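You operate a simulated robot arm through the tools that you are given. There is no shell and no other tool. Be economical: measure what you need, move in short steps, check, and stop when the job is done.

You run a simulated two-armed robot. Do the job below in one go: nothing can be reset, and whatever is moved stays where it is left.

## Task
Warm the tub that expires first on the hot plate at LOW till its dot is green.
Fine: of the three in the open drawer; shut drawer and fridge door; turn the plate off after. Set down upright: what you pick out.

It is judged by the outcome, as a careful person would: the job done as asked, and still so three seconds after it is handed in. It fails if anything else is knocked over, pushed out of place, dropped, spilled or broken.

## Robot
Two 7-joint arms with fingered hands on one trunk, on a base that drives. Base frame: it is fixed to the floor where the robot stands at the start and does not move with it; the origin is under the middle of the robot, x ahead of it, y to its left, z up. Units: mm, degrees, N and s.
The left shoulder is at the start at [20, 208, 1335], the right one opposite. With the tool pointing down near the work surface each hand reaches from about 100 to 960 mm from the robot's upright axis, wherever it stands, measured 20 degrees to its own side. Places, roughly: fridge dial [800, 0, 100]; fridge door [600, -200, 600]; hot plate dial [900, 200, 900]; top of the hot plate [1100, 100, 900]; upper fridge drawer [800, 100, 600]. Payload 5 kg a hand.
Tool frame (each hand has its own): the origin (TCP) lies between the finger pads and is the grasp point; the fingertips stand 48 mm ahead of it; z points along the fingers, y is the line along which they close. Largest opening 160 mm; the body of the gripper starts 56 mm behind the TCP. The gripper is a hand of 4 fingers: y runs from the thumb to the fingers, the wrist lies at [-26, -142, -252] in the tool frame.
Orientation is told as [roll, pitch, yaw] about the base's x, y, z axes, in that order, counted from this pose: with the fingers straight down and the wrist toward the robot, the tool's x, y and z point along [0, 1, 0], [1, 0, 0] and [0, 0, -1] of the base frame.

## Interface
- The arms move only by the tool jog_arm. It takes "left_rows", "right_rows" or both (then of equal length, played together; a hand with none holds still); each is a list that holds one entry, the list of rows, each a list of 6 numbers: the shift along the base's x, y, z in mm, then the turn, a rotation vector about the base's x, y, z in degrees. In form: [[[dx, dy, dz, rx, ry, rz], ...]]. A call has 1 to 10 rows; each row is the pose to reach, as a shift and turn from the pose commanded when the call began. Rows are played at 5 a second. More than 50 mm and 8.6 degrees between two rows, and nothing of the call is played. Where a pose cannot be reached the arm comes as near as it can. A force on the tool above 40 N (or 10 N above the force at the start of the call, whichever is more), or a blocked arm, ends the call early, and 0.2 s more pass. In this call time passes only in rows, and 0.2 s behind the last. It gives the time, the measured TCP pose, the force on the tool (base axes), the opening and the grip force at its end, in the units of the frame above (readings bear some noise), with the torque about the TCP (base axes, N m) and any sound that the robot's microphone picked up, and new pictures: "pictures" is both (left out), scene, wrist or none (wrist: the cameras of the hands that moved).
- Cameras (640 x 400 px; columns grow to the right, rows downward): "scene" is now at [89.7, 1.7, 1506.8]; the picture's right is [0.02, -1.00, 0.00], its down [-0.73, -0.02, -0.68] and it looks along [0.68, 0.02, -0.73] (base axes); focal length 258 px, centre (320, 200). "left" rides on the left gripper at [-87, -133, -189] in its tool frame; the picture's right is [-0.83, -0.26, 0.49], its down [0.51, -0.71, 0.49] and it looks along [0.22, 0.66, 0.72] (tool axes); focal length 238 px, centre (320, 200). "right" rides on the right gripper at [87, -133, -189] in its tool frame; the picture's right is [-0.83, 0.26, -0.49], its down [-0.51, -0.71, 0.49] and it looks along [-0.22, 0.66, 0.72] (tool axes); focal length 238 px, centre (320, 200). There is no depth. A picture from a camera that has moved, and an enlarged one, comes with that camera's place and axes in the base frame and with its lens.
- lift_body(by): slides the trunk up (or, below 0, down) by that many mm; the arms and the scene camera ride with it, the base frame stays. It gives what a move gives, with no picture.
- drive_base(legs): drives the robot by 1 to 6 legs, each [ahead, left, turn to the left] in mm, mm and degrees, along the robot's own axes; the way and the turn of a leg run together, so that a leg with both is an arc; at most 1500 mm and 180 degrees a leg. The arms and the cameras ride along, it lands a little off, and it stops where it bumps. It gives what a move gives, and a new picture of the scene camera.
- set_fingers(index, middle, ring, thumb_bend, thumb_turn, hand): sets how far each is bent, from 0 (flat) to 100 (curled in); at 30 the hand is open as for a grip, at 70 the pads meet at the TCP. One left out holds its place. A second passes; each finger stops where it meets its share of the squeeze, and holds until it gets a number again. It is the only way to open and close the hand. It gives what a move gives, with no picture; readings hold the bend of each and the force on the fingers (four entries, about 0 where the hand has none), thumb and palm. thumb_turn goes from beside the hand (0) to across from the fingers (100), as for a grip.
- turn_head(pan, tilt): turns the head with the scene camera to pan (to the left, within 86 degrees either way) and tilt (down, from -29 to 69), counted from straight ahead of the robot. It gives what a move gives, and a new picture of the scene camera.
- inspect(camera, box): a new picture of the part [left, top, right, bottom] of that camera's present view, enlarged. No time passes.
- sign_off(): hands the job in; it is judged then, once.

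Go step by step. Nothing tells you exact positions but the pictures and the camera data: compare them with the known pose of the tool, close in by small moves and look again before you grip or let go. The budget is 120 turns and 260 pictures, counting those below and the enlarged ones. Unless the task says otherwise, let go and move clear before handing in, and close with one line.

The tools are called after "Request:" as a command line: name --argument value ..., lists and objects as JSON in quotes. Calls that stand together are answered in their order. jog_arm: Moves the arms, as the interface text tells. Its arguments: {"type":"object","properties":{"left_rows":{"type":"array","items":{"type":"array","items":{"type":"array","items":{"type":"number"}}}},"right_rows":{"type":"array","items":{"type":"array","items":{"type":"array","items":{"type":"number"}}}},"pictures":{"type":"string","enum":["both","scene","wrist","none"]}},"required":[]} The other tools are called the same way: lift_body (by) slides the trunk up or down; set_fingers (index, middle, ring, thumb_bend, thumb_turn, hand) moves the fingers one by one; drive_base (legs) drives the base; turn_head (pan, tilt) turns the head that bears the scene camera; inspect (camera, box) takes an enlarged picture of a part of a camera's view; sign_off () hands the job in.

At the start:

```text
time_s: 0.0
left_tool_pos: [579.5, 349.1, 1226.6]
left_tcp_rot: [-0.1, 0.0, 0.0]
left_contact_force: [-0.3, 0.0, 0.0]
left_moment: [0.0, -0.04, 0.03]
left_finger_gap: 159.6
left_gripper_force: 0.1
left_shape: jaw
left_bend: [30.0, 30.0, 30.0, 30.0, 98.0]
left_finger forces: [0.1, 0.1, 0.0, 0.0, 0.0, 0.0]
right_tool_pos: [580.7, -149.6, 1154.1]
right_tcp_rot: [0.1, 0.0, 0.0]
right_contact_force: [0.1, 0.7, 0.6]
right_moment: [0.01, -0.03, 0.01]
right_finger_gap: 159.4
right_gripper_force: 0.0
right_shape: jaw
right_bend: [30.0, 30.0, 30.0, 30.0, 98.0]
right_finger forces: [0.1, 0.0, 0.1, 0.0, 0.0, 0.0]
trunk travel left (down, up): [-337.0, 353.0]
robot x, y, heading: [-1.3, -0.5, -0.1]
head pan, tilt: [1.4, 46.8]
```

scene: 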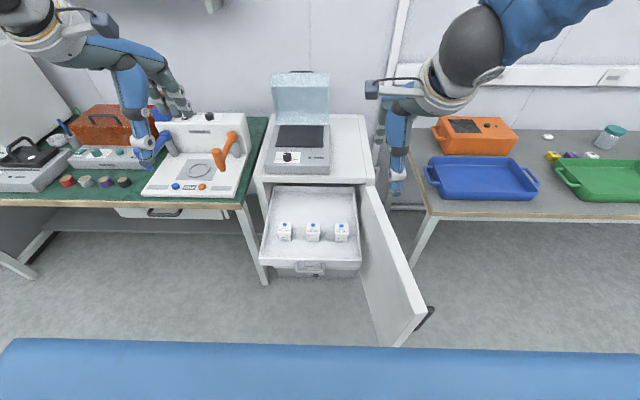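
right: 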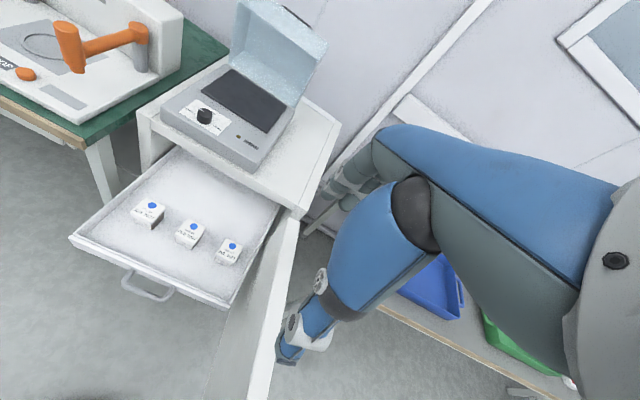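
left: 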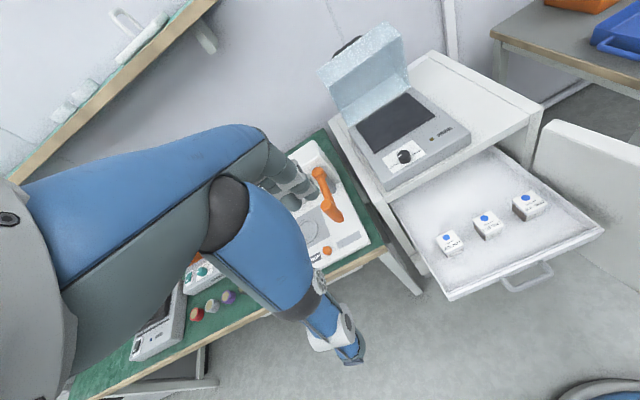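

I see the open drawer with three tubs with blue dots and a hot plate with an open lid on top of the fridge. First I read the labels and the dial.

Request:
inspect --camera "scene" --box '[265, 210, 361, 270]'

Request:
inspect --camera "scene" --box '[250, 60, 378, 180]'

Request:
inspect --camera "right" --box '[120, 180, 260, 270]'

Request:
inspect --camera "left" --box '[420, 180, 560, 270]'

```text
6.67 times, centred on (313, 240) of scene
camera zoom: at [89.7, 1.7, 1506.8], right [0.02, -1.0, 0.0], down [-0.73, -0.02, -0.68], along [0.68, 0.02, -0.73], focal length 1720 px, centre (367, -67)
```

zoom: 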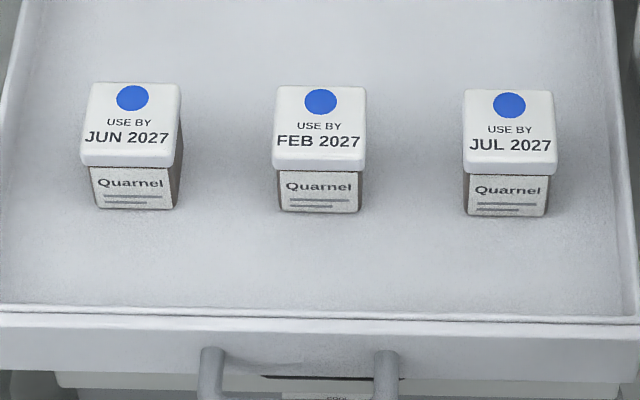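

```text
3.33 times, centred on (314, 120) of scene
camera zoom: at [89.7, 1.7, 1506.8], right [0.02, -1.0, 0.0], down [-0.73, -0.02, -0.68], along [0.68, 0.02, -0.73], focal length 860 px, centre (340, 467)
```

zoom: 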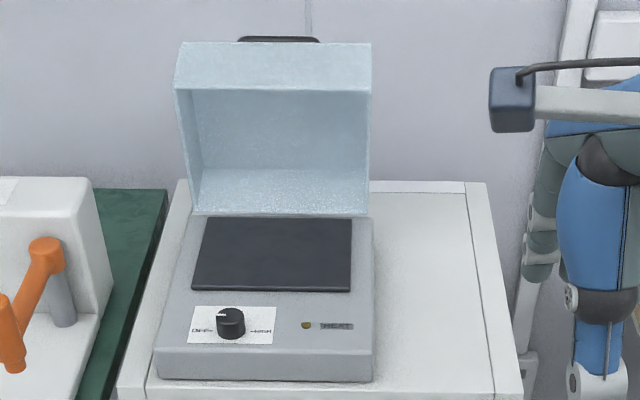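

```text
4.44 times, centred on (190, 225) of right
camera zoom: at [446.9, -63.0, 1343.6], right [0.26, -0.83, 0.49], down [-0.71, -0.51, -0.49], along [0.66, -0.22, -0.72], focal length 1059 px, centre (898, 89)
```

zoom: 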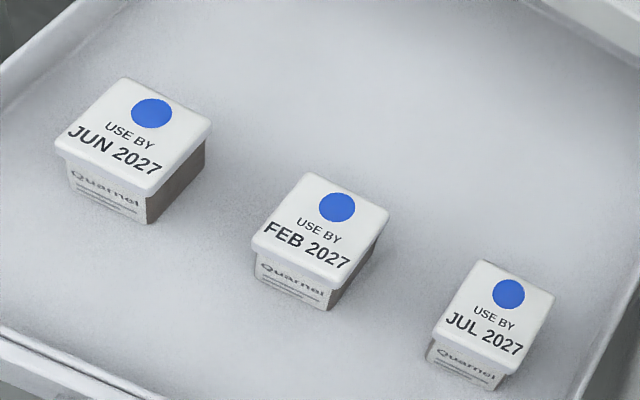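

```text
4.44 times, centred on (490, 225) of left
camera zoom: at [446.4, 263.3, 1415.4], right [-0.26, -0.83, -0.49], down [-0.71, 0.51, -0.49], along [0.66, 0.22, -0.72], focal length 1059 px, centre (-436, 89)
```

zoom: 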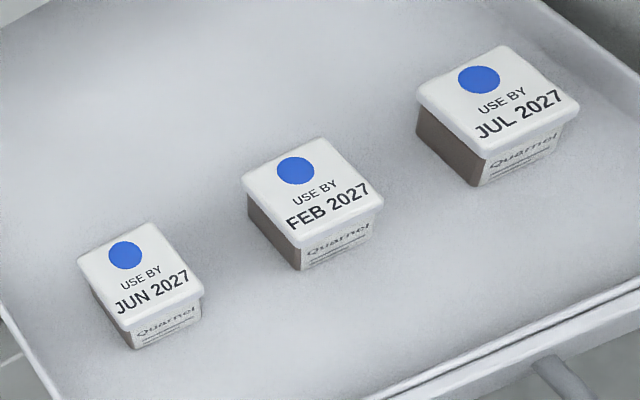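

The tub marked FEB 2027 (the middle one) expires first; its lid top is at about [725, 47, 657]. I'll bring the left hand over it while the right hand moves aside.

Request:
jog_arm --left_rows '[[[0, 0, -45, 0, 0, 0], [10, -30, -80, 0, 0, 0], [20, -60, -115, 0, 0, 0], [35, -90, -150, 0, 0, 0], [50, -120, -185, 0, 0, 0], [65, -150, -220, 0, 0, 0], [80, -180, -255, 0, 0, 0], [95, -210, -290, 0, 0, 0], [110, -240, -325, 0, 0, 0], [125, -270, -355, 0, 0, 0]]]' --right_rows '[[[0, -20, 0, 0, 0, 0], [0, -40, 0, 0, 0, 0], [0, -60, 0, 0, 0, 0], [0, -80, 0, 0, 0, 0], [0, -100, 0, 0, 0, 0], [0, -120, 0, 0, 0, 0], [0, -130, 0, 0, 0, 0], [0, -140, 0, 0, 0, 0], [0, -150, 0, 0, 0, 0], [0, -150, 0, 0, 0, 0]]]' --pictures "scene"

Request:
set_fingers --hand "left" --index 42 --middle 42 --ring 42 --thumb_bend 42

Request:
inspect --camera "left" --box '[0, 0, 640, 400]'

```text
time_s: 2.2
left_tool_pos: [706.5, 79.4, 875.1]
left_tcp_rot: [-0.1, 0.0, 0.1]
left_contact_force: [0.5, 0.7, 0.7]
left_moment: [-0.02, 0.16, -0.04]
left_finger_gap: 160.0
left_gripper_force: 0.1
left_shape: jaw
left_bend: [30.0, 30.0, 30.0, 30.0, 97.0]
left_finger forces: [0.1, 0.0, 0.0, 0.1, 0.0, 0.0]
right_tool_pos: [582.0, -300.7, 1153.2]
right_tcp_rot: [0.2, 0.1, 0.0]
right_contact_force: [0.5, -0.4, -0.8]
right_moment: [0.09, 0.06, 0.01]
right_finger_gap: 159.6
right_gripper_force: 0.1
right_shape: jaw
right_bend: [30.0, 30.0, 30.0, 30.0, 98.0]
right_finger forces: [0.0, 0.0, 0.1, 0.0, 0.0, 0.1]
trunk travel left (down, up): [-337.0, 353.0]
robot x, y, heading: [-1.0, -0.9, 0.0]
head pan, tilt: [1.4, 46.8]
camera scene: at [90.6, 0.5, 1506.7], right [0.02, -1.0, 0.0], down [-0.73, -0.02, -0.68], along [0.68, 0.02, -0.73], focal length 258 px, centre (320, 200)
```

scene: 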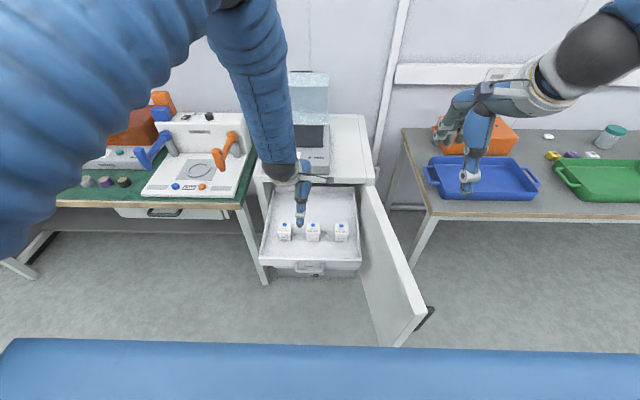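

```text
time_s: 3.2
left_tool_pos: [704.0, 80.2, 874.2]
left_tcp_rot: [0.0, 0.0, 0.0]
left_contact_force: [0.1, -0.1, -0.6]
left_moment: [0.02, 0.0, -0.01]
left_finger_gap: 124.0
left_gripper_force: 0.1
left_shape: fingers
left_bend: [42.0, 42.0, 42.0, 42.0, 97.0]
left_finger forces: [0.1, 0.0, 0.1, 0.0, 0.1, 0.0]
right_tool_pos: [581.7, -300.0, 1153.3]
right_tcp_rot: [0.0, -0.1, -0.1]
right_contact_force: [0.3, 0.5, -0.1]
right_moment: [0.0, -0.02, 0.02]
right_finger_gap: 159.6
right_gripper_force: 0.1
right_shape: jaw
right_bend: [30.0, 30.0, 30.0, 30.0, 98.0]
right_finger forces: [0.0, 0.0, 0.0, 0.0, 0.1, 0.0]
trunk travel left (down, up): [-337.0, 353.0]
robot x, y, heading: [-0.4, -2.8, -0.1]
head pan, tilt: [1.4, 46.8]
```

```text
1.00 times, centred on (320, 200) of left (not enlarged: the box is as wide or as high as the picture)
camera zoom: at [571.8, -5.8, 1062.2], right [-0.26, -0.83, -0.49], down [-0.71, 0.51, -0.49], along [0.66, 0.22, -0.72], focal length 238 px, centre (320, 200)
```

zoom: 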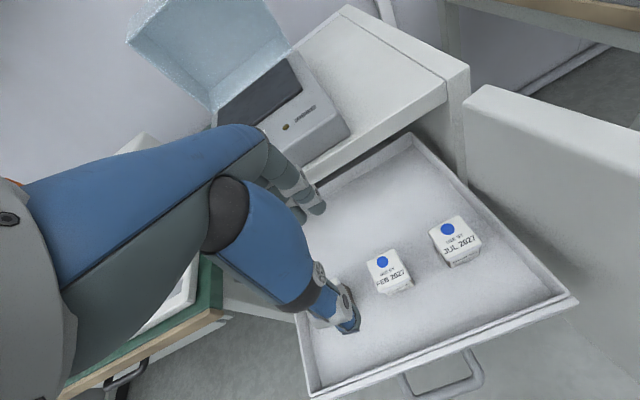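

The hand hangs next to the JUN tub. I compute the FEB tub centre as [727, 46], so I shift over it and go down to just above.

Request:
jog_arm --left_rows '[[[10, -18, -30, 0, 0, 0], [21, -34, -60, 0, 0, 0], [21, -34, -100, 0, 0, 0], [21, -34, -140, 0, 0, 0]]]' --pictures "both"

Request:
inspect --camera "scene" --box '[250, 170, 378, 270]'

Request:
inspect --camera "right" --box '[0, 0, 320, 300]'

```text
time_s: 4.2
left_tool_pos: [724.5, 42.6, 733.4]
left_tcp_rot: [0.0, -0.1, -0.1]
left_contact_force: [2.6, -0.2, 1.0]
left_moment: [0.06, 0.23, -0.03]
left_finger_gap: 123.8
left_gripper_force: 0.1
left_shape: fingers
left_bend: [42.0, 42.0, 42.0, 42.0, 97.0]
left_finger forces: [0.1, 0.0, 0.0, 0.0, 0.0, 0.0]
right_tool_pos: [582.5, -300.2, 1151.8]
right_tcp_rot: [0.0, 0.1, 0.0]
right_contact_force: [-0.2, 0.0, 0.5]
right_moment: [-0.01, -0.01, 0.01]
right_finger_gap: 159.6
right_gripper_force: 0.2
right_shape: jaw
right_bend: [30.0, 30.0, 30.0, 30.0, 98.0]
right_finger forces: [0.0, 0.0, 0.1, 0.0, 0.0, 0.1]
trunk travel left (down, up): [-337.0, 353.0]
robot x, y, heading: [5.4, 1.4, -0.3]
head pan, tilt: [1.4, 46.8]
camera scene: at [90.6, 1.4, 1506.7], right [0.02, -1.0, 0.0], down [-0.73, -0.02, -0.68], along [0.68, 0.02, -0.73], focal length 258 px, centre (320, 200)
camera left: at [592.6, -43.5, 921.8], right [-0.26, -0.83, -0.49], down [-0.71, 0.51, -0.49], along [0.66, 0.22, -0.72], focal length 238 px, centre (320, 200)
```

scene: 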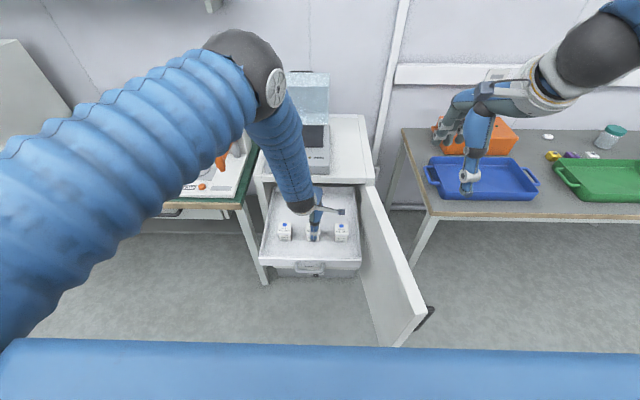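
left: 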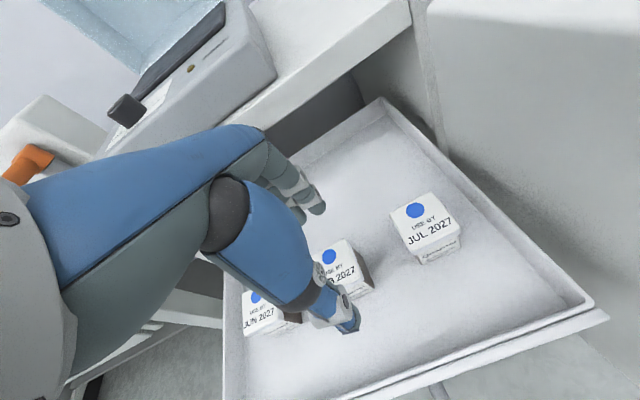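

```text
4.00 times, centred on (314, 220) of scene
camera zoom: at [90.6, 1.4, 1506.7], right [0.02, -1.0, 0.0], down [-0.73, -0.02, -0.68], along [0.68, 0.02, -0.73], focal length 1032 px, centre (344, 120)
```

zoom: 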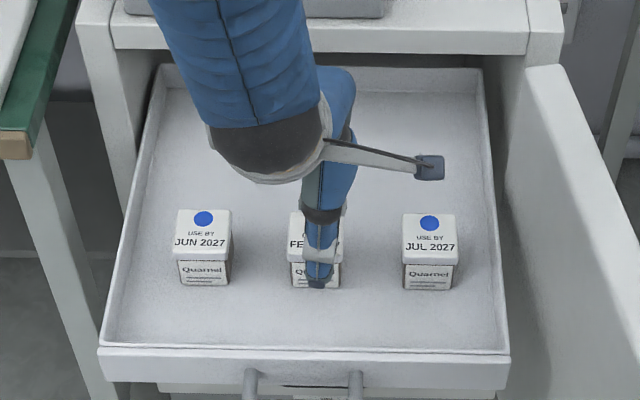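

```text
1.33 times, centred on (160, 150) of right
camera zoom: at [448.9, -213.1, 1342.7], right [0.26, -0.83, 0.49], down [-0.71, -0.51, -0.49], along [0.65, -0.22, -0.72], focal length 318 px, centre (533, 267)
```

zoom: 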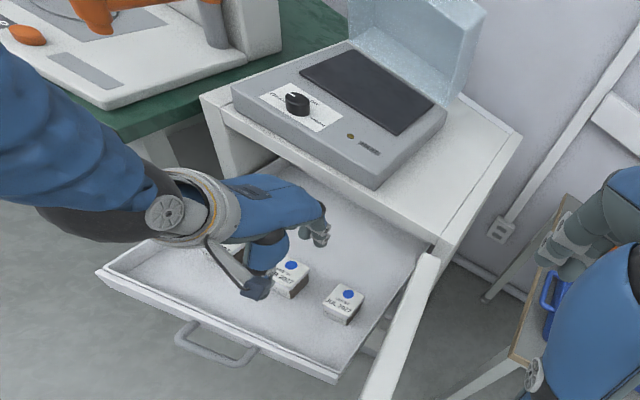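

Hand is centred over the FEB tub. I go down so the fingertips straddle it.

Request:
jog_arm --left_rows '[[[1, 3, -30, 0, 0, 0], [2, 4, -60, 0, 0, 0], [2, 4, -84, 0, 0, 0]]]' --pictures "wrist"

Request:
inspect --camera "right" --box '[60, 120, 220, 220]'

Request:
inspect --camera "scene" --box '[260, 190, 360, 260]'

```text
time_s: 5.0
left_tool_pos: [731.2, 46.0, 659.3]
left_tcp_rot: [-0.1, -0.7, 0.0]
left_contact_force: [0.3, 0.7, 33.2]
left_moment: [0.47, -2.27, 0.03]
left_finger_gap: 123.4
left_gripper_force: 17.0
left_shape: fingers
left_bend: [42.0, 40.0, 42.0, 42.0, 97.0]
left_finger forces: [0.1, 32.2, 0.1, 0.1, 0.6, 0.1]
right_tool_pos: [579.6, -300.7, 1154.2]
right_tcp_rot: [-0.1, 0.0, 0.0]
right_contact_force: [-0.3, 0.1, 0.8]
right_moment: [-0.01, -0.02, -0.02]
right_finger_gap: 159.4
right_gripper_force: 0.0
right_shape: jaw
right_bend: [30.0, 30.0, 30.0, 30.0, 98.0]
right_finger forces: [0.0, 0.0, 0.0, 0.1, 0.1, 0.0]
trunk travel left (down, up): [-337.0, 353.0]
robot x, y, heading: [-1.3, 3.8, 0.0]
head pan, tilt: [1.4, 46.8]
camera left: at [596.7, -38.9, 844.7], right [-0.25, -0.83, -0.49], down [-0.7, 0.51, -0.5], along [0.67, 0.22, -0.71], focal length 238 px, centre (320, 200)
```

left: 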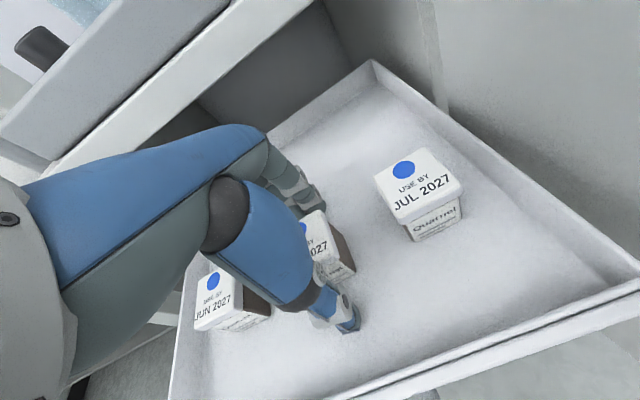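

```text
4.00 times, centred on (140, 170) of right
camera zoom: at [445.5, -213.3, 1344.5], right [0.26, -0.83, 0.49], down [-0.71, -0.51, -0.49], along [0.66, -0.22, -0.72], focal length 953 px, centre (1040, 320)
```

zoom: 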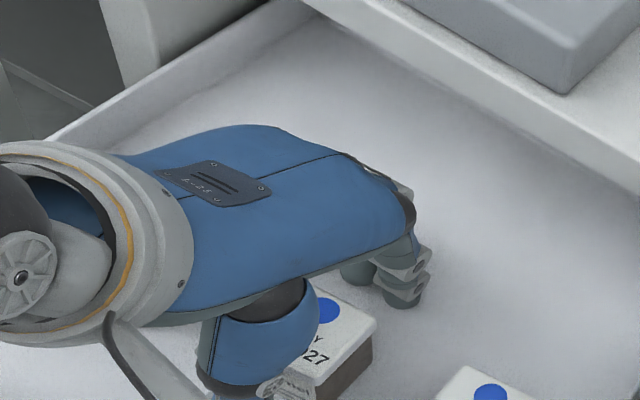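

```text
5.71 times, centred on (310, 225) of scene
camera zoom: at [86.8, 1.2, 1507.5], right [0.02, -1.0, 0.0], down [-0.73, -0.02, -0.69], along [0.69, 0.02, -0.73], focal length 1475 px, centre (377, 57)
```

zoom: 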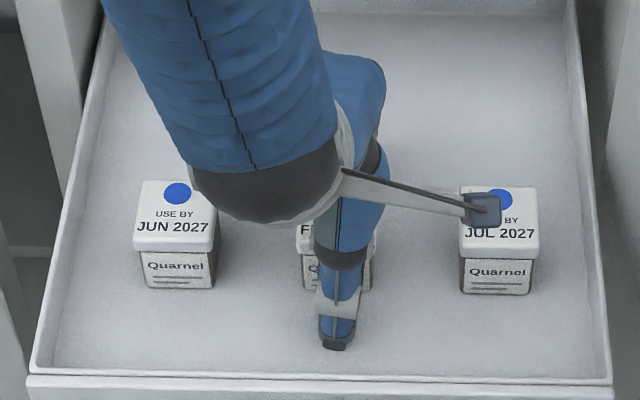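

The middle finger touched the drawer floor. I'll rise, narrow the hand, and then go down less.

Request:
jog_arm --left_rows '[[[1, 3, -64, 0, 0, 0]]]' --pictures "none"

```text
refused: row 1 steps farther than a row can; nothing moved
```

The shift counts from the present pose, so I simply rise by 18 mm.

Request:
jog_arm --left_rows '[[[-2, 0, 18, 0, 0, 0]]]' --pictures "none"

Request:
set_fingers --hand "left" --index 49 --middle 49 --ring 49 --thumb_bend 49

Request:
inspect --camera "left" --box '[180, 120, 460, 380]'

Request:
inspect --camera "right" --box '[60, 120, 220, 220]'

```text
time_s: 5.4
left_tool_pos: [722.1, 45.5, 667.4]
left_tcp_rot: [0.0, 0.2, 0.1]
left_contact_force: [0.4, -0.5, 1.6]
left_moment: [-0.01, 0.08, -0.04]
left_finger_gap: 123.1
left_gripper_force: 0.1
left_shape: fingers
left_bend: [42.0, 42.0, 42.0, 42.0, 97.0]
left_finger forces: [0.0, 0.0, 0.0, 0.0, 0.0, 0.1]
right_tool_pos: [582.1, -299.5, 1153.1]
right_tcp_rot: [0.0, 0.0, 0.0]
right_contact_force: [-0.1, -0.2, 0.7]
right_moment: [0.03, -0.01, 0.01]
right_finger_gap: 159.6
right_gripper_force: 0.0
right_shape: jaw
right_bend: [30.0, 30.0, 30.0, 30.0, 98.0]
right_finger forces: [0.1, 0.0, 0.0, 0.0, 0.1, 0.1]
trunk travel left (down, up): [-337.0, 353.0]
robot x, y, heading: [0.8, 1.5, 0.2]
head pan, tilt: [1.4, 46.8]
```

```text
time_s: 6.4
left_tool_pos: [723.6, 44.5, 668.2]
left_tcp_rot: [0.0, 0.0, 0.0]
left_contact_force: [-0.6, 0.0, -1.1]
left_moment: [-0.02, -0.02, -0.02]
left_finger_gap: 96.1
left_gripper_force: 0.1
left_shape: fingers
left_bend: [49.0, 49.0, 49.0, 49.0, 97.0]
left_finger forces: [0.0, 0.0, 0.0, 0.1, 0.1, 0.0]
right_tool_pos: [582.5, -299.4, 1153.2]
right_tcp_rot: [0.0, 0.1, 0.0]
right_contact_force: [0.1, 0.1, 1.4]
right_moment: [0.01, 0.0, 0.01]
right_finger_gap: 159.5
right_gripper_force: 0.1
right_shape: jaw
right_bend: [30.0, 30.0, 30.0, 30.0, 98.0]
right_finger forces: [0.1, 0.1, 0.1, 0.0, 0.0, 0.1]
trunk travel left (down, up): [-337.0, 353.0]
robot x, y, heading: [4.5, -0.3, -0.0]
head pan, tilt: [1.4, 46.8]
```

```text
1.54 times, centred on (320, 250) of left
camera zoom: at [591.4, -39.4, 858.1], right [-0.26, -0.83, -0.49], down [-0.71, 0.51, -0.49], along [0.66, 0.22, -0.72], focal length 367 px, centre (320, 123)
```

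zoom: 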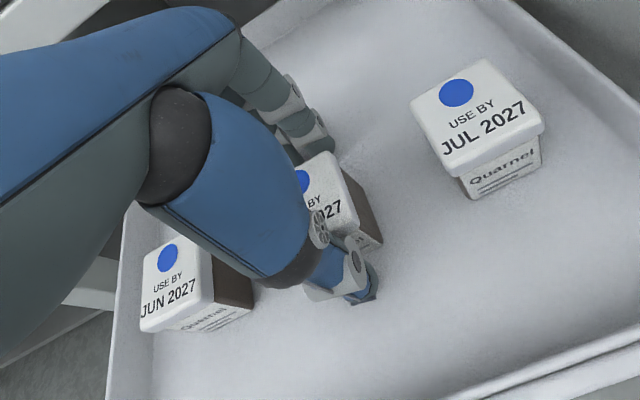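

```text
4.00 times, centred on (140, 170) of right
camera zoom: at [448.0, -213.1, 1343.1], right [0.26, -0.83, 0.49], down [-0.71, -0.51, -0.49], along [0.66, -0.22, -0.72], focal length 953 px, centre (1040, 320)
```

zoom: 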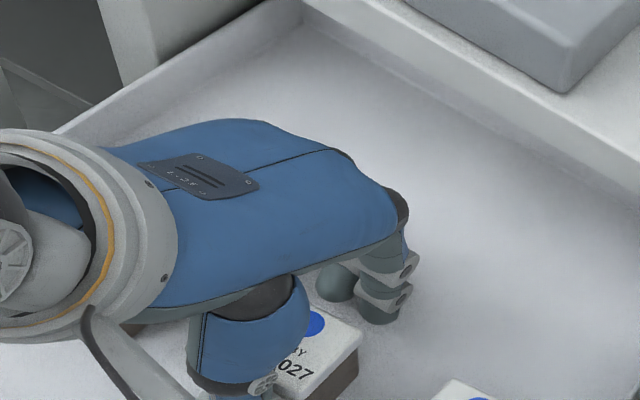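

Clear on both sides. I go down 10 mm and close on the tub.

Request:
jog_arm --left_rows '[[[2, 1, -10, 0, 0, 0]]]' --pictures "none"

Request:
set_fingers --hand "left" --index 62 --middle 62 --ring 62 --thumb_bend 62

Request:
inspect --camera "left" --box '[180, 120, 460, 380]'

```text
time_s: 6.8
left_tool_pos: [728.6, 46.9, 661.7]
left_tcp_rot: [0.0, -0.2, 0.1]
left_contact_force: [0.2, -1.7, 12.4]
left_moment: [0.12, -0.66, -0.06]
left_finger_gap: 95.7
left_gripper_force: 6.3
left_shape: fingers
left_bend: [49.0, 49.0, 49.0, 49.0, 97.0]
left_finger forces: [0.1, 12.3, 0.1, 0.0, 0.0, 0.1]
right_tool_pos: [579.8, -299.7, 1153.8]
right_tcp_rot: [0.0, 0.0, 0.0]
right_contact_force: [-0.5, 0.2, 0.0]
right_moment: [-0.01, -0.05, 0.01]
right_finger_gap: 159.4
right_gripper_force: 0.1
right_shape: jaw
right_bend: [30.0, 30.0, 30.0, 30.0, 98.0]
right_finger forces: [0.1, 0.0, 0.1, 0.0, 0.1, 0.0]
trunk travel left (down, up): [-337.0, 353.0]
robot x, y, heading: [-2.8, -2.2, 0.2]
head pan, tilt: [1.4, 46.8]
```

```text
time_s: 7.8
left_tool_pos: [727.6, 47.1, 660.3]
left_tcp_rot: [-0.1, -0.3, 0.0]
left_contact_force: [6.9, -0.2, 20.1]
left_moment: [0.07, -0.92, -0.01]
left_finger_gap: 61.1
left_gripper_force: 17.0
left_shape: fingers
left_bend: [58.0, 59.0, 62.0, 58.0, 97.0]
left_finger forces: [8.4, 17.5, 0.0, 0.0, 8.0, 0.1]
right_tool_pos: [580.5, -299.2, 1154.4]
right_tcp_rot: [0.0, -0.1, 0.0]
right_contact_force: [-0.2, -0.2, 0.6]
right_moment: [0.01, -0.05, 0.0]
right_finger_gap: 159.5
right_gripper_force: 0.1
right_shape: jaw
right_bend: [30.0, 30.0, 30.0, 30.0, 98.0]
right_finger forces: [0.0, 0.0, 0.0, 0.0, 0.1, 0.0]
trunk travel left (down, up): [-337.0, 353.0]
robot x, y, heading: [1.5, -0.3, -0.2]
head pan, tilt: [1.4, 46.8]
```

```text
1.54 times, centred on (320, 250) of left
camera zoom: at [594.0, -37.6, 848.5], right [-0.26, -0.83, -0.49], down [-0.71, 0.51, -0.49], along [0.66, 0.22, -0.72], focal length 367 px, centre (320, 123)
```

zoom: 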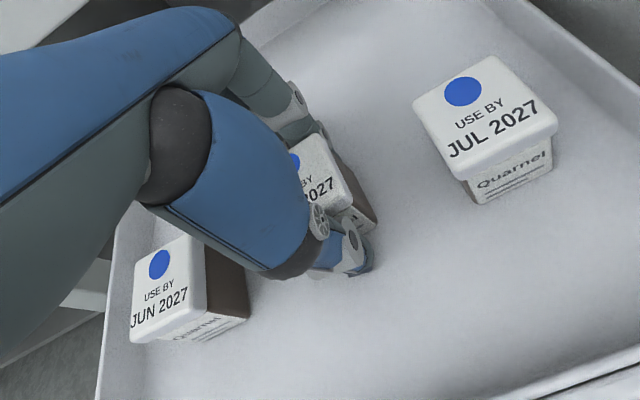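

Index, middle and thumb hold the tub. I rise 3 mm to relieve the floor contact, tighten a bit, then lift a little to test.

Request:
jog_arm --left_rows '[[[0, 0, 2, 0, 0, 0]]]' --pictures "none"

Request:
set_fingers --hand "left" --index 65 --middle 65 --ring 62 --thumb_bend 65

Request:
jog_arm --left_rows '[[[0, 0, 15, 0, 0, 0], [0, 0, 40, 0, 0, 0]]]' --pictures "both"

Request:
inspect --camera "left" --box '[180, 120, 460, 380]'

```text
time_s: 8.2
left_tool_pos: [726.0, 49.0, 660.1]
left_tcp_rot: [0.0, -0.1, 0.1]
left_contact_force: [7.8, -2.2, 20.5]
left_moment: [0.01, -0.98, -0.1]
left_finger_gap: 60.8
left_gripper_force: 18.0
left_shape: fingers
left_bend: [58.0, 59.0, 62.0, 58.0, 97.0]
left_finger forces: [9.6, 17.3, 0.0, 0.0, 8.0, 0.0]
right_tool_pos: [579.8, -300.1, 1154.5]
right_tcp_rot: [0.0, -0.1, 0.0]
right_contact_force: [-0.8, -0.9, 0.4]
right_moment: [-0.01, 0.01, -0.01]
right_finger_gap: 159.4
right_gripper_force: 0.1
right_shape: jaw
right_bend: [30.0, 30.0, 30.0, 30.0, 98.0]
right_finger forces: [0.0, 0.0, 0.0, 0.0, 0.0, 0.0]
trunk travel left (down, up): [-337.0, 353.0]
robot x, y, heading: [-0.4, 0.1, 0.2]
head pan, tilt: [1.4, 46.8]
```

```text
time_s: 9.2
left_tool_pos: [726.1, 48.3, 660.4]
left_tcp_rot: [0.1, -0.1, 0.1]
left_contact_force: [7.5, -3.0, 21.4]
left_moment: [-0.04, -0.98, -0.15]
left_finger_gap: 59.9
left_gripper_force: 24.5
left_shape: fingers
left_bend: [59.0, 60.0, 62.0, 59.0, 97.0]
left_finger forces: [12.6, 22.3, 0.0, 0.0, 14.0, 0.1]
right_tool_pos: [580.3, -299.8, 1153.8]
right_tcp_rot: [0.0, 0.0, 0.0]
right_contact_force: [0.0, -0.2, -0.1]
right_moment: [0.01, 0.01, 0.01]
right_finger_gap: 159.6
right_gripper_force: 0.1
right_shape: jaw
right_bend: [30.0, 30.0, 30.0, 30.0, 98.0]
right_finger forces: [0.0, 0.0, 0.1, 0.0, 0.0, 0.0]
trunk travel left (down, up): [-337.0, 353.0]
robot x, y, heading: [-0.8, -0.3, 0.0]
head pan, tilt: [1.4, 46.8]
```

```text
time_s: 9.8
left_tool_pos: [724.5, 48.8, 695.0]
left_tcp_rot: [0.0, 0.3, 0.1]
left_contact_force: [-2.4, 0.5, -1.8]
left_moment: [-0.02, -0.13, 0.03]
left_finger_gap: 60.1
left_gripper_force: 14.9
left_shape: fingers
left_bend: [59.0, 62.0, 62.0, 59.0, 96.0]
left_finger forces: [8.5, 6.6, 0.0, 0.0, 15.1, 0.0]
right_tool_pos: [579.7, -300.8, 1154.3]
right_tcp_rot: [-0.1, -0.1, -0.1]
right_contact_force: [-0.2, -0.9, -0.1]
right_moment: [0.0, -0.07, 0.0]
right_finger_gap: 159.6
right_gripper_force: 0.2
right_shape: jaw
right_bend: [30.0, 30.0, 30.0, 30.0, 98.0]
right_finger forces: [0.0, 0.0, 0.1, 0.1, 0.0, 0.1]
trunk travel left (down, up): [-337.0, 353.0]
robot x, y, heading: [-1.4, -3.4, -0.1]
head pan, tilt: [1.4, 46.8]
camera scene: at [88.9, 1.3, 1506.8], right [0.02, -1.0, 0.0], down [-0.73, -0.02, -0.68], along [0.68, 0.02, -0.73], focal length 258 px, centre (320, 200)
camera left: at [593.1, -36.6, 885.2], right [-0.26, -0.83, -0.49], down [-0.71, 0.51, -0.49], along [0.65, 0.22, -0.73], focal length 238 px, centre (320, 200)
```

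scene: 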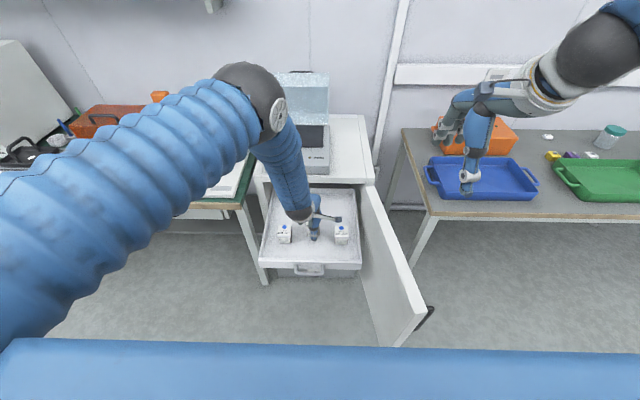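
left: 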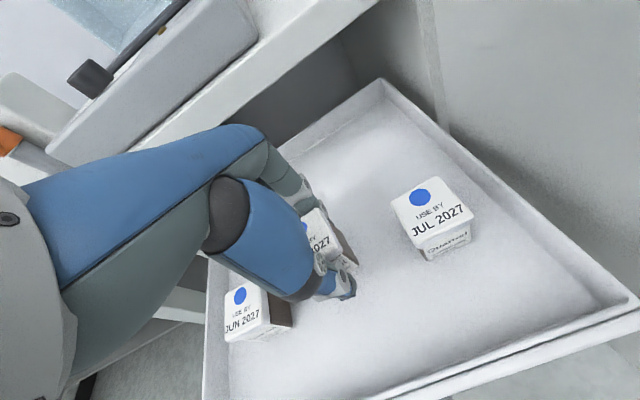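

```text
1.54 times, centred on (320, 250) of left
camera zoom: at [593.1, -36.6, 885.2], right [-0.26, -0.83, -0.49], down [-0.71, 0.51, -0.49], along [0.65, 0.22, -0.73], focal length 367 px, centre (320, 123)
```

zoom: 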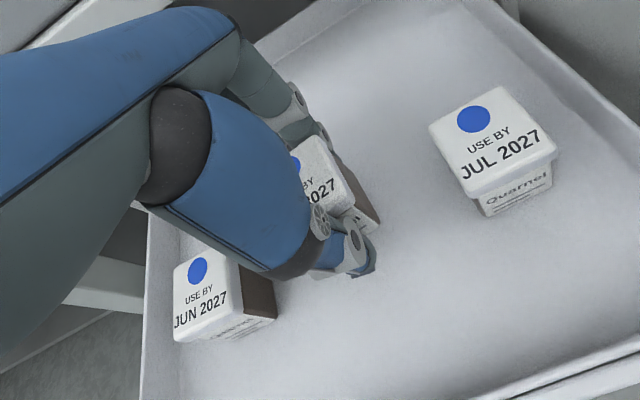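

The tub is held upright. I'll raise the left hand with it well above everything, and start bringing the right hand, pitched forward, toward the drawer front.

Request:
jog_arm --left_rows '[[[0, 0, 30, 0, 0, 0], [0, 0, 65, 0, 0, 0], [-5, 10, 100, 0, 0, 0], [-10, 20, 135, 0, 0, 0], [-20, 40, 170, 0, 0, 0], [-30, 60, 205, 0, 0, 0], [-40, 80, 240, 0, 0, 0], [-40, 90, 275, 0, 0, 0], [-40, 90, 310, 0, 0, 0], [-40, 90, 330, 0, 0, 0]]]' --right_rows '[[[-10, 0, 0, 0, -5, 0], [-20, 0, -10, 0, -10, 0], [-30, 0, -25, 0, -15, 0], [-40, 20, -40, 0, -20, 0], [-50, 40, -65, 0, -25, 0], [-60, 60, -90, 0, -30, 0], [-70, 80, -115, 0, -35, 0], [-80, 110, -140, 0, -40, 0], [-90, 140, -165, 0, -45, 0], [-100, 170, -190, 0, -45, 0]]]' --pictures "both"

Request:
set_fingers --hand "right" --index 70 --middle 70 --ring 70 --thumb_bend 60

```text
time_s: 12.2
left_tool_pos: [683.9, 139.9, 1028.0]
left_tcp_rot: [0.0, 0.0, 0.0]
left_contact_force: [-0.6, -2.2, 0.2]
left_moment: [0.18, 0.01, 0.05]
left_finger_gap: 60.0
left_gripper_force: 14.8
left_shape: fingers
left_bend: [59.0, 62.0, 62.0, 59.0, 96.0]
left_finger forces: [8.5, 6.4, 0.1, 0.0, 14.8, 0.0]
right_tool_pos: [503.9, -135.3, 999.2]
right_tcp_rot: [-0.1, -48.9, -0.2]
right_contact_force: [-1.7, -1.2, -0.8]
right_moment: [0.1, -0.18, 0.1]
right_finger_gap: 159.9
right_gripper_force: 0.0
right_shape: jaw
right_bend: [30.0, 30.0, 30.0, 30.0, 97.0]
right_finger forces: [0.0, 0.0, 0.1, 0.0, 0.1, 0.1]
right hand out of reach, approached as far as the arm can: row 3, 4, 5, 6, 7, 8
trunk travel left (down, up): [-337.0, 353.0]
robot x, y, heading: [0.2, -0.8, -0.1]
head pan, tilt: [1.4, 46.8]
stopped in row 10 (right hand): the arm was blocked; the commanded pose is now the measured one
camera scene: at [88.1, -0.9, 1507.0], right [0.02, -1.0, 0.0], down [-0.73, -0.02, -0.69], along [0.69, 0.02, -0.73], focal length 258 px, centre (320, 200)
camera right: at [274.1, -47.2, 1023.7], right [-0.2, -0.83, 0.51], down [-0.1, -0.51, -0.86], along [0.97, -0.22, 0.02], focal length 238 px, centre (320, 200)
camera left: at [552.4, 54.4, 1216.8], right [-0.26, -0.83, -0.49], down [-0.71, 0.51, -0.49], along [0.66, 0.22, -0.72], focal length 238 px, centre (320, 200)
```

scene: 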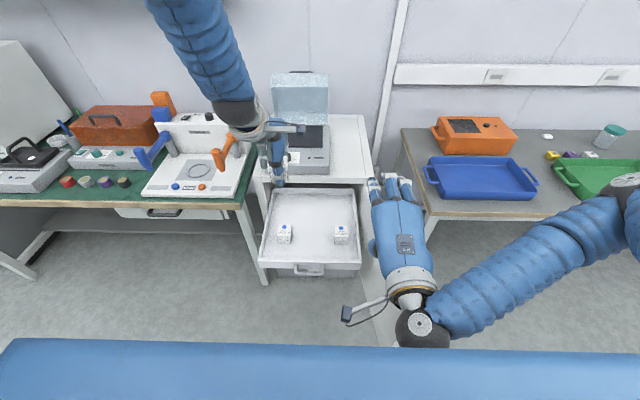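
right: 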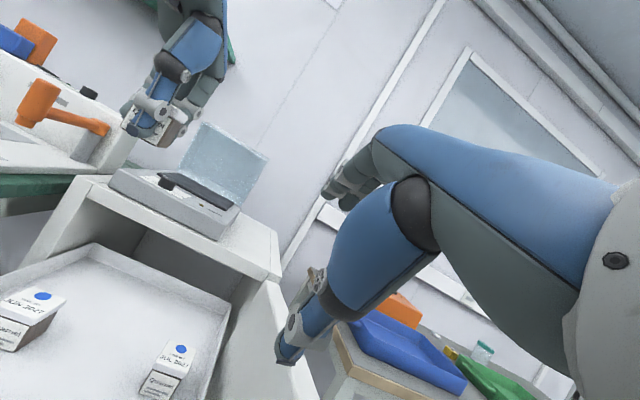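
left: 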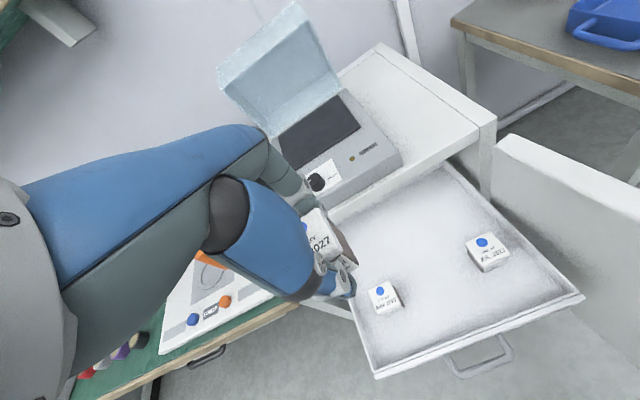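

```text
time_s: 13.2
left_tool_pos: [685.5, 142.7, 1026.2]
left_tcp_rot: [0.0, 0.1, 0.0]
left_contact_force: [-1.0, 0.0, -0.8]
left_moment: [-0.02, 0.02, -0.04]
left_finger_gap: 60.0
left_gripper_force: 14.7
left_shape: fingers
left_bend: [59.0, 62.0, 62.0, 59.0, 96.0]
left_finger forces: [8.4, 6.3, 0.0, 0.1, 14.8, 0.0]
right_tool_pos: [504.1, -131.6, 997.6]
right_tcp_rot: [-0.2, -48.8, 0.0]
right_contact_force: [0.9, -0.3, 0.7]
right_moment: [-0.01, -0.03, -0.01]
right_finger_gap: 32.4
right_gripper_force: 0.0
right_shape: fingers
right_bend: [70.0, 70.0, 70.0, 60.0, 97.0]
right_finger forces: [0.0, 0.0, 0.0, 0.1, 0.1, 0.1]
trunk travel left (down, up): [-337.0, 353.0]
robot x, y, heading: [-0.9, -1.1, -0.1]
head pan, tilt: [1.4, 46.8]
```

The right arm is cramped that close to the body, so I back the robot by 200 mm to give it room (also useful for the door swing).

Request:
drive_base --legs '[[-200, 0, 0]]'

```text
time_s: 14.8
left_tool_pos: [490.6, 138.7, 1027.7]
left_tcp_rot: [0.0, 0.1, -0.2]
left_contact_force: [-1.0, 0.5, -0.1]
left_moment: [0.0, -0.08, -0.01]
left_finger_gap: 60.2
left_gripper_force: 14.9
left_shape: fingers
left_bend: [59.0, 62.0, 62.0, 59.0, 96.0]
left_finger forces: [8.4, 6.2, 0.1, 0.0, 14.8, 0.1]
right_tool_pos: [309.0, -133.6, 997.6]
right_tcp_rot: [-0.2, -48.9, -0.2]
right_contact_force: [-0.3, 0.7, -0.1]
right_moment: [-0.02, 0.0, -0.02]
right_finger_gap: 32.4
right_gripper_force: 0.0
right_shape: fingers
right_bend: [70.0, 70.0, 70.0, 60.0, 97.0]
right_finger forces: [0.0, 0.0, 0.1, 0.1, 0.0, 0.0]
trunk travel left (down, up): [-337.0, 353.0]
robot x, y, heading: [-192.4, 2.8, -0.5]
head pan, tilt: [1.4, 46.8]
camera scene: at [-106.2, 1.7, 1506.9], right [0.02, -1.0, 0.0], down [-0.73, -0.01, -0.69], along [0.69, 0.01, -0.73], focal length 258 px, centre (320, 200)
```

scene: 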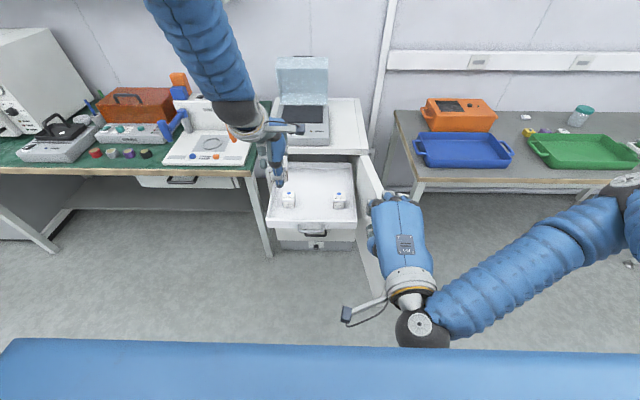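

Now there's room. I bring the right hand down in front of the drawer (descending before moving left, to stay clear of the left hand).

Request:
jog_arm --right_rows '[[[20, 0, -42, 0, 0, 0], [40, 10, -84, 0, 0, 0], [60, 25, -124, 0, 0, 0], [80, 45, -162, 0, 0, 0], [100, 65, -200, 0, 0, 0], [115, 88, -238, 0, 0, 0], [130, 110, -276, 0, 0, 0], [145, 132, -312, 0, 0, 0], [155, 150, -345, 0, 0, 0], [160, 160, -352, 0, 0, 0]]]' --pictures "both"

Request:
inspect --camera "scene" --box '[250, 150, 410, 260]'

```text
time_s: 17.0
left_tool_pos: [492.0, 140.5, 1027.9]
left_tcp_rot: [-0.1, 0.1, -0.2]
left_contact_force: [0.6, -0.2, -0.9]
left_moment: [0.02, -0.01, -0.02]
left_finger_gap: 60.0
left_gripper_force: 15.1
left_shape: fingers
left_bend: [59.0, 62.0, 62.0, 59.0, 96.0]
left_finger forces: [8.5, 6.2, 0.0, 0.0, 14.9, 0.0]
right_tool_pos: [469.5, 24.7, 647.0]
right_tcp_rot: [-0.2, -48.9, -0.2]
right_contact_force: [0.0, 0.2, 0.1]
right_moment: [-0.02, 0.0, -0.01]
right_finger_gap: 32.4
right_gripper_force: 0.0
right_shape: fingers
right_bend: [70.0, 70.0, 70.0, 60.0, 97.0]
right_finger forces: [0.1, 0.1, 0.1, 0.0, 0.1, 0.1]
trunk travel left (down, up): [-337.0, 353.0]
robot x, y, heading: [-191.2, 1.1, -0.2]
head pan, tilt: [1.4, 46.8]
camera scene: at [-104.6, 2.1, 1506.8], right [0.02, -1.0, 0.0], down [-0.73, -0.01, -0.68], along [0.68, 0.01, -0.73], focal length 258 px, centre (320, 200)
camera right: at [240.0, 113.9, 670.4], right [-0.2, -0.83, 0.52], down [-0.1, -0.51, -0.86], along [0.97, -0.22, 0.02], focal length 238 px, centre (320, 200)
```

scene: 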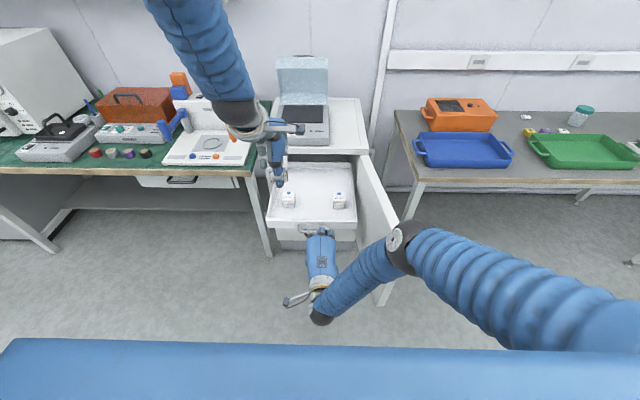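
right: 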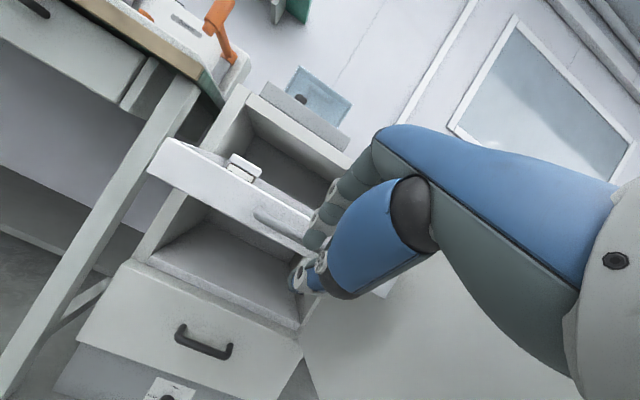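

```text
3.64 times, centred on (330, 205) of scene
camera zoom: at [-104.6, 2.1, 1506.8], right [0.02, -1.0, 0.0], down [-0.73, -0.01, -0.68], along [0.68, 0.01, -0.73], focal length 938 px, centre (284, 182)
```

zoom: 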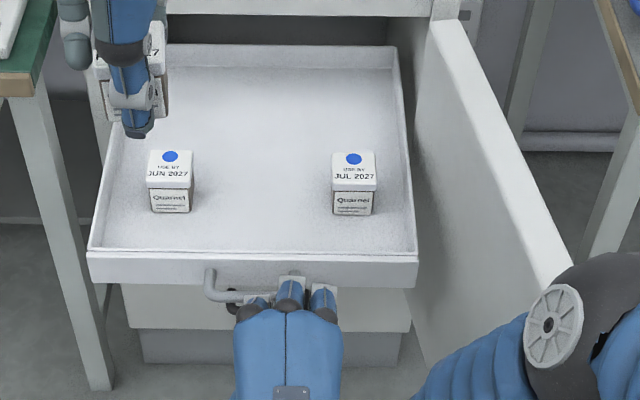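

The hand is in front of the handle. I raise it 22 mm to press on the front panel above the handle, then push forward.

Request:
jog_arm --right_rows '[[[5, 5, 22, 0, 0, 0], [35, 5, 22, 0, 0, 0], [65, 5, 22, 0, 0, 0], [85, 5, 22, 0, 0, 0], [105, 5, 22, 0, 0, 0], [125, 5, 22, 0, 0, 0]]]' --pictures "both"

Request:
inspect --camera "scene" --box '[250, 150, 410, 260]'

```text
time_s: 18.4
left_tool_pos: [491.8, 140.5, 1026.3]
left_tcp_rot: [0.0, 0.1, -0.3]
left_contact_force: [0.1, 0.5, -1.5]
left_moment: [0.02, 0.02, -0.01]
left_finger_gap: 60.0
left_gripper_force: 15.3
left_shape: fingers
left_bend: [59.0, 62.0, 62.0, 59.0, 96.0]
left_finger forces: [8.6, 6.3, 0.0, 0.1, 14.8, 0.0]
right_tool_pos: [596.5, 30.5, 668.4]
right_tcp_rot: [-0.2, -49.0, -0.1]
right_contact_force: [0.7, 0.4, -0.1]
right_moment: [0.0, -0.02, -0.03]
right_finger_gap: 32.5
right_gripper_force: 0.1
right_shape: fingers
right_bend: [70.0, 70.0, 70.0, 60.0, 97.0]
right_finger forces: [0.0, 0.1, 0.0, 0.1, 0.0, 0.0]
trunk travel left (down, up): [-337.0, 353.0]
robot x, y, heading: [-191.0, 2.3, -0.3]
head pan, tilt: [1.4, 46.8]
camera scene: at [-104.3, 1.9, 1506.7], right [0.02, -1.0, 0.0], down [-0.73, -0.01, -0.68], along [0.68, 0.01, -0.73], focal length 258 px, centre (320, 200)
camera right: at [365.7, 118.7, 692.4], right [-0.2, -0.83, 0.52], down [-0.1, -0.51, -0.86], along [0.97, -0.22, 0.02], focal length 238 px, centre (320, 200)
```

scene: 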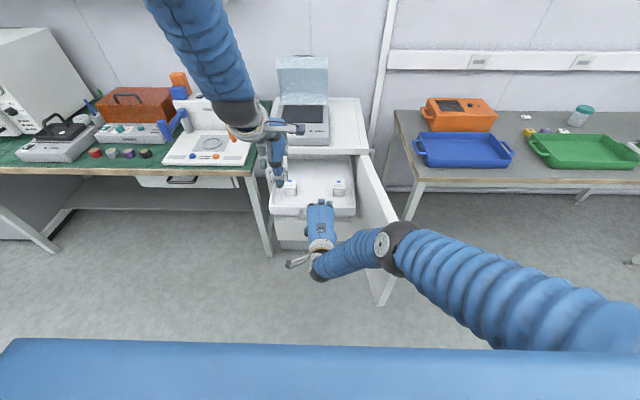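
right: 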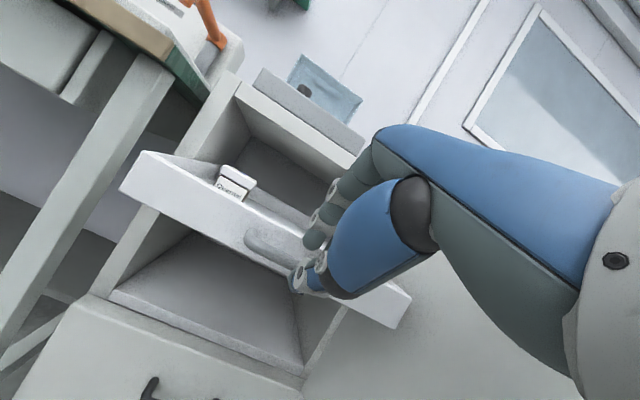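

```text
3.64 times, centred on (330, 205) of scene
camera zoom: at [-104.3, 1.9, 1506.7], right [0.02, -1.0, 0.0], down [-0.73, -0.01, -0.68], along [0.68, 0.01, -0.73], focal length 938 px, centre (284, 182)
```

zoom: 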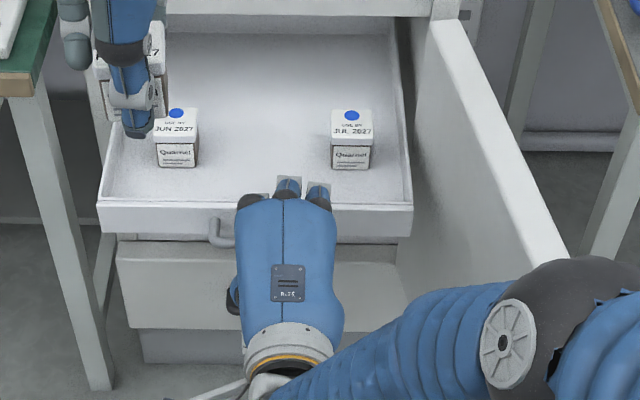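

The drawer slides in easily with the tubs standing. I keep pushing gently.

Request:
jog_arm --right_rows '[[[20, 0, 0, 0, 0, 0], [40, 0, 0, 0, 0, 0], [60, 0, 0, 0, 0, 0], [80, 0, 0, 0, 0, 0], [100, 0, 0, 0, 0, 0], [120, 0, 0, 0, 0, 0], [140, 0, 0, 0, 0, 0]]]' --pictures "both"

Request:
inspect --camera "scene" --box '[250, 120, 410, 230]'

```text
time_s: 20.0
left_tool_pos: [492.2, 140.1, 1027.3]
left_tcp_rot: [0.0, 0.1, -0.2]
left_contact_force: [0.3, -0.5, -0.8]
left_moment: [0.01, -0.07, -0.02]
left_finger_gap: 60.0
left_gripper_force: 14.7
left_shape: fingers
left_bend: [59.0, 62.0, 62.0, 59.0, 96.0]
left_finger forces: [8.5, 6.3, 0.0, 0.0, 14.8, 0.1]
right_tool_pos: [668.0, 20.1, 684.4]
right_tcp_rot: [-0.2, -48.7, -0.2]
right_contact_force: [0.1, -0.2, -0.1]
right_moment: [0.02, 0.0, -0.02]
right_finger_gap: 32.2
right_gripper_force: 0.1
right_shape: fingers
right_bend: [70.0, 70.0, 70.0, 60.0, 97.0]
right_finger forces: [0.0, 0.0, 0.1, 0.0, 0.1, 0.0]
right hand out of reach, approached as far as the arm can: row 3, 4, 5, 6, 7
trunk travel left (down, up): [-337.0, 353.0]
robot x, y, heading: [-192.7, 0.8, -0.3]
head pan, tilt: [1.4, 46.8]
camera scene: at [-104.6, 1.9, 1506.8], right [0.02, -1.0, 0.0], down [-0.73, -0.01, -0.68], along [0.68, 0.01, -0.73], focal length 258 px, centre (320, 200)
camera right: at [438.7, 107.7, 709.3], right [-0.2, -0.83, 0.52], down [-0.1, -0.51, -0.86], along [0.97, -0.22, 0.02], focal length 238 px, centre (320, 200)
```

scene: 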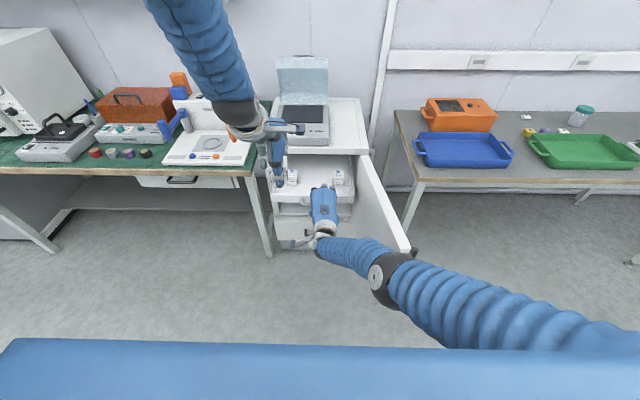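
right: 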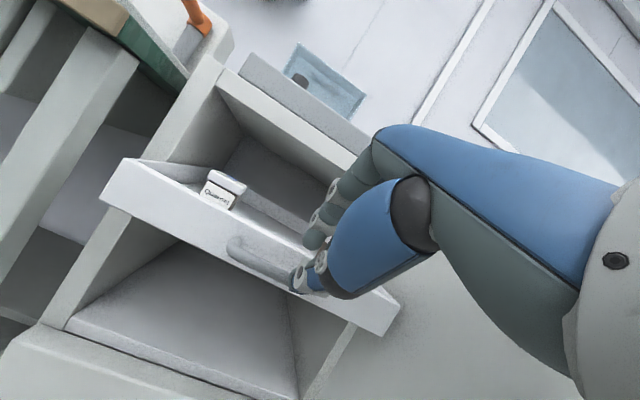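

```text
3.64 times, centred on (330, 175) of scene
camera zoom: at [-104.6, 1.9, 1506.8], right [0.02, -1.0, 0.0], down [-0.73, -0.01, -0.68], along [0.68, 0.01, -0.73], focal length 938 px, centre (284, 291)
```

zoom: 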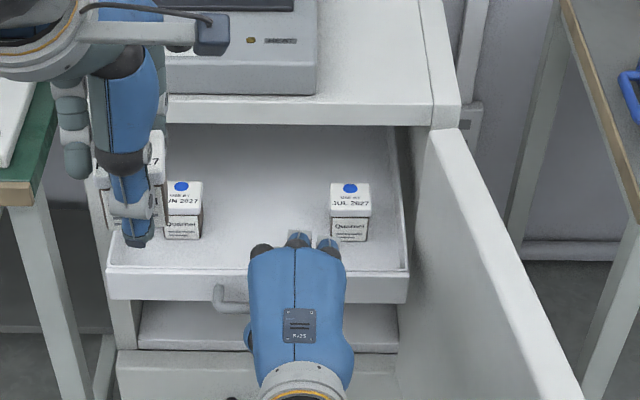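

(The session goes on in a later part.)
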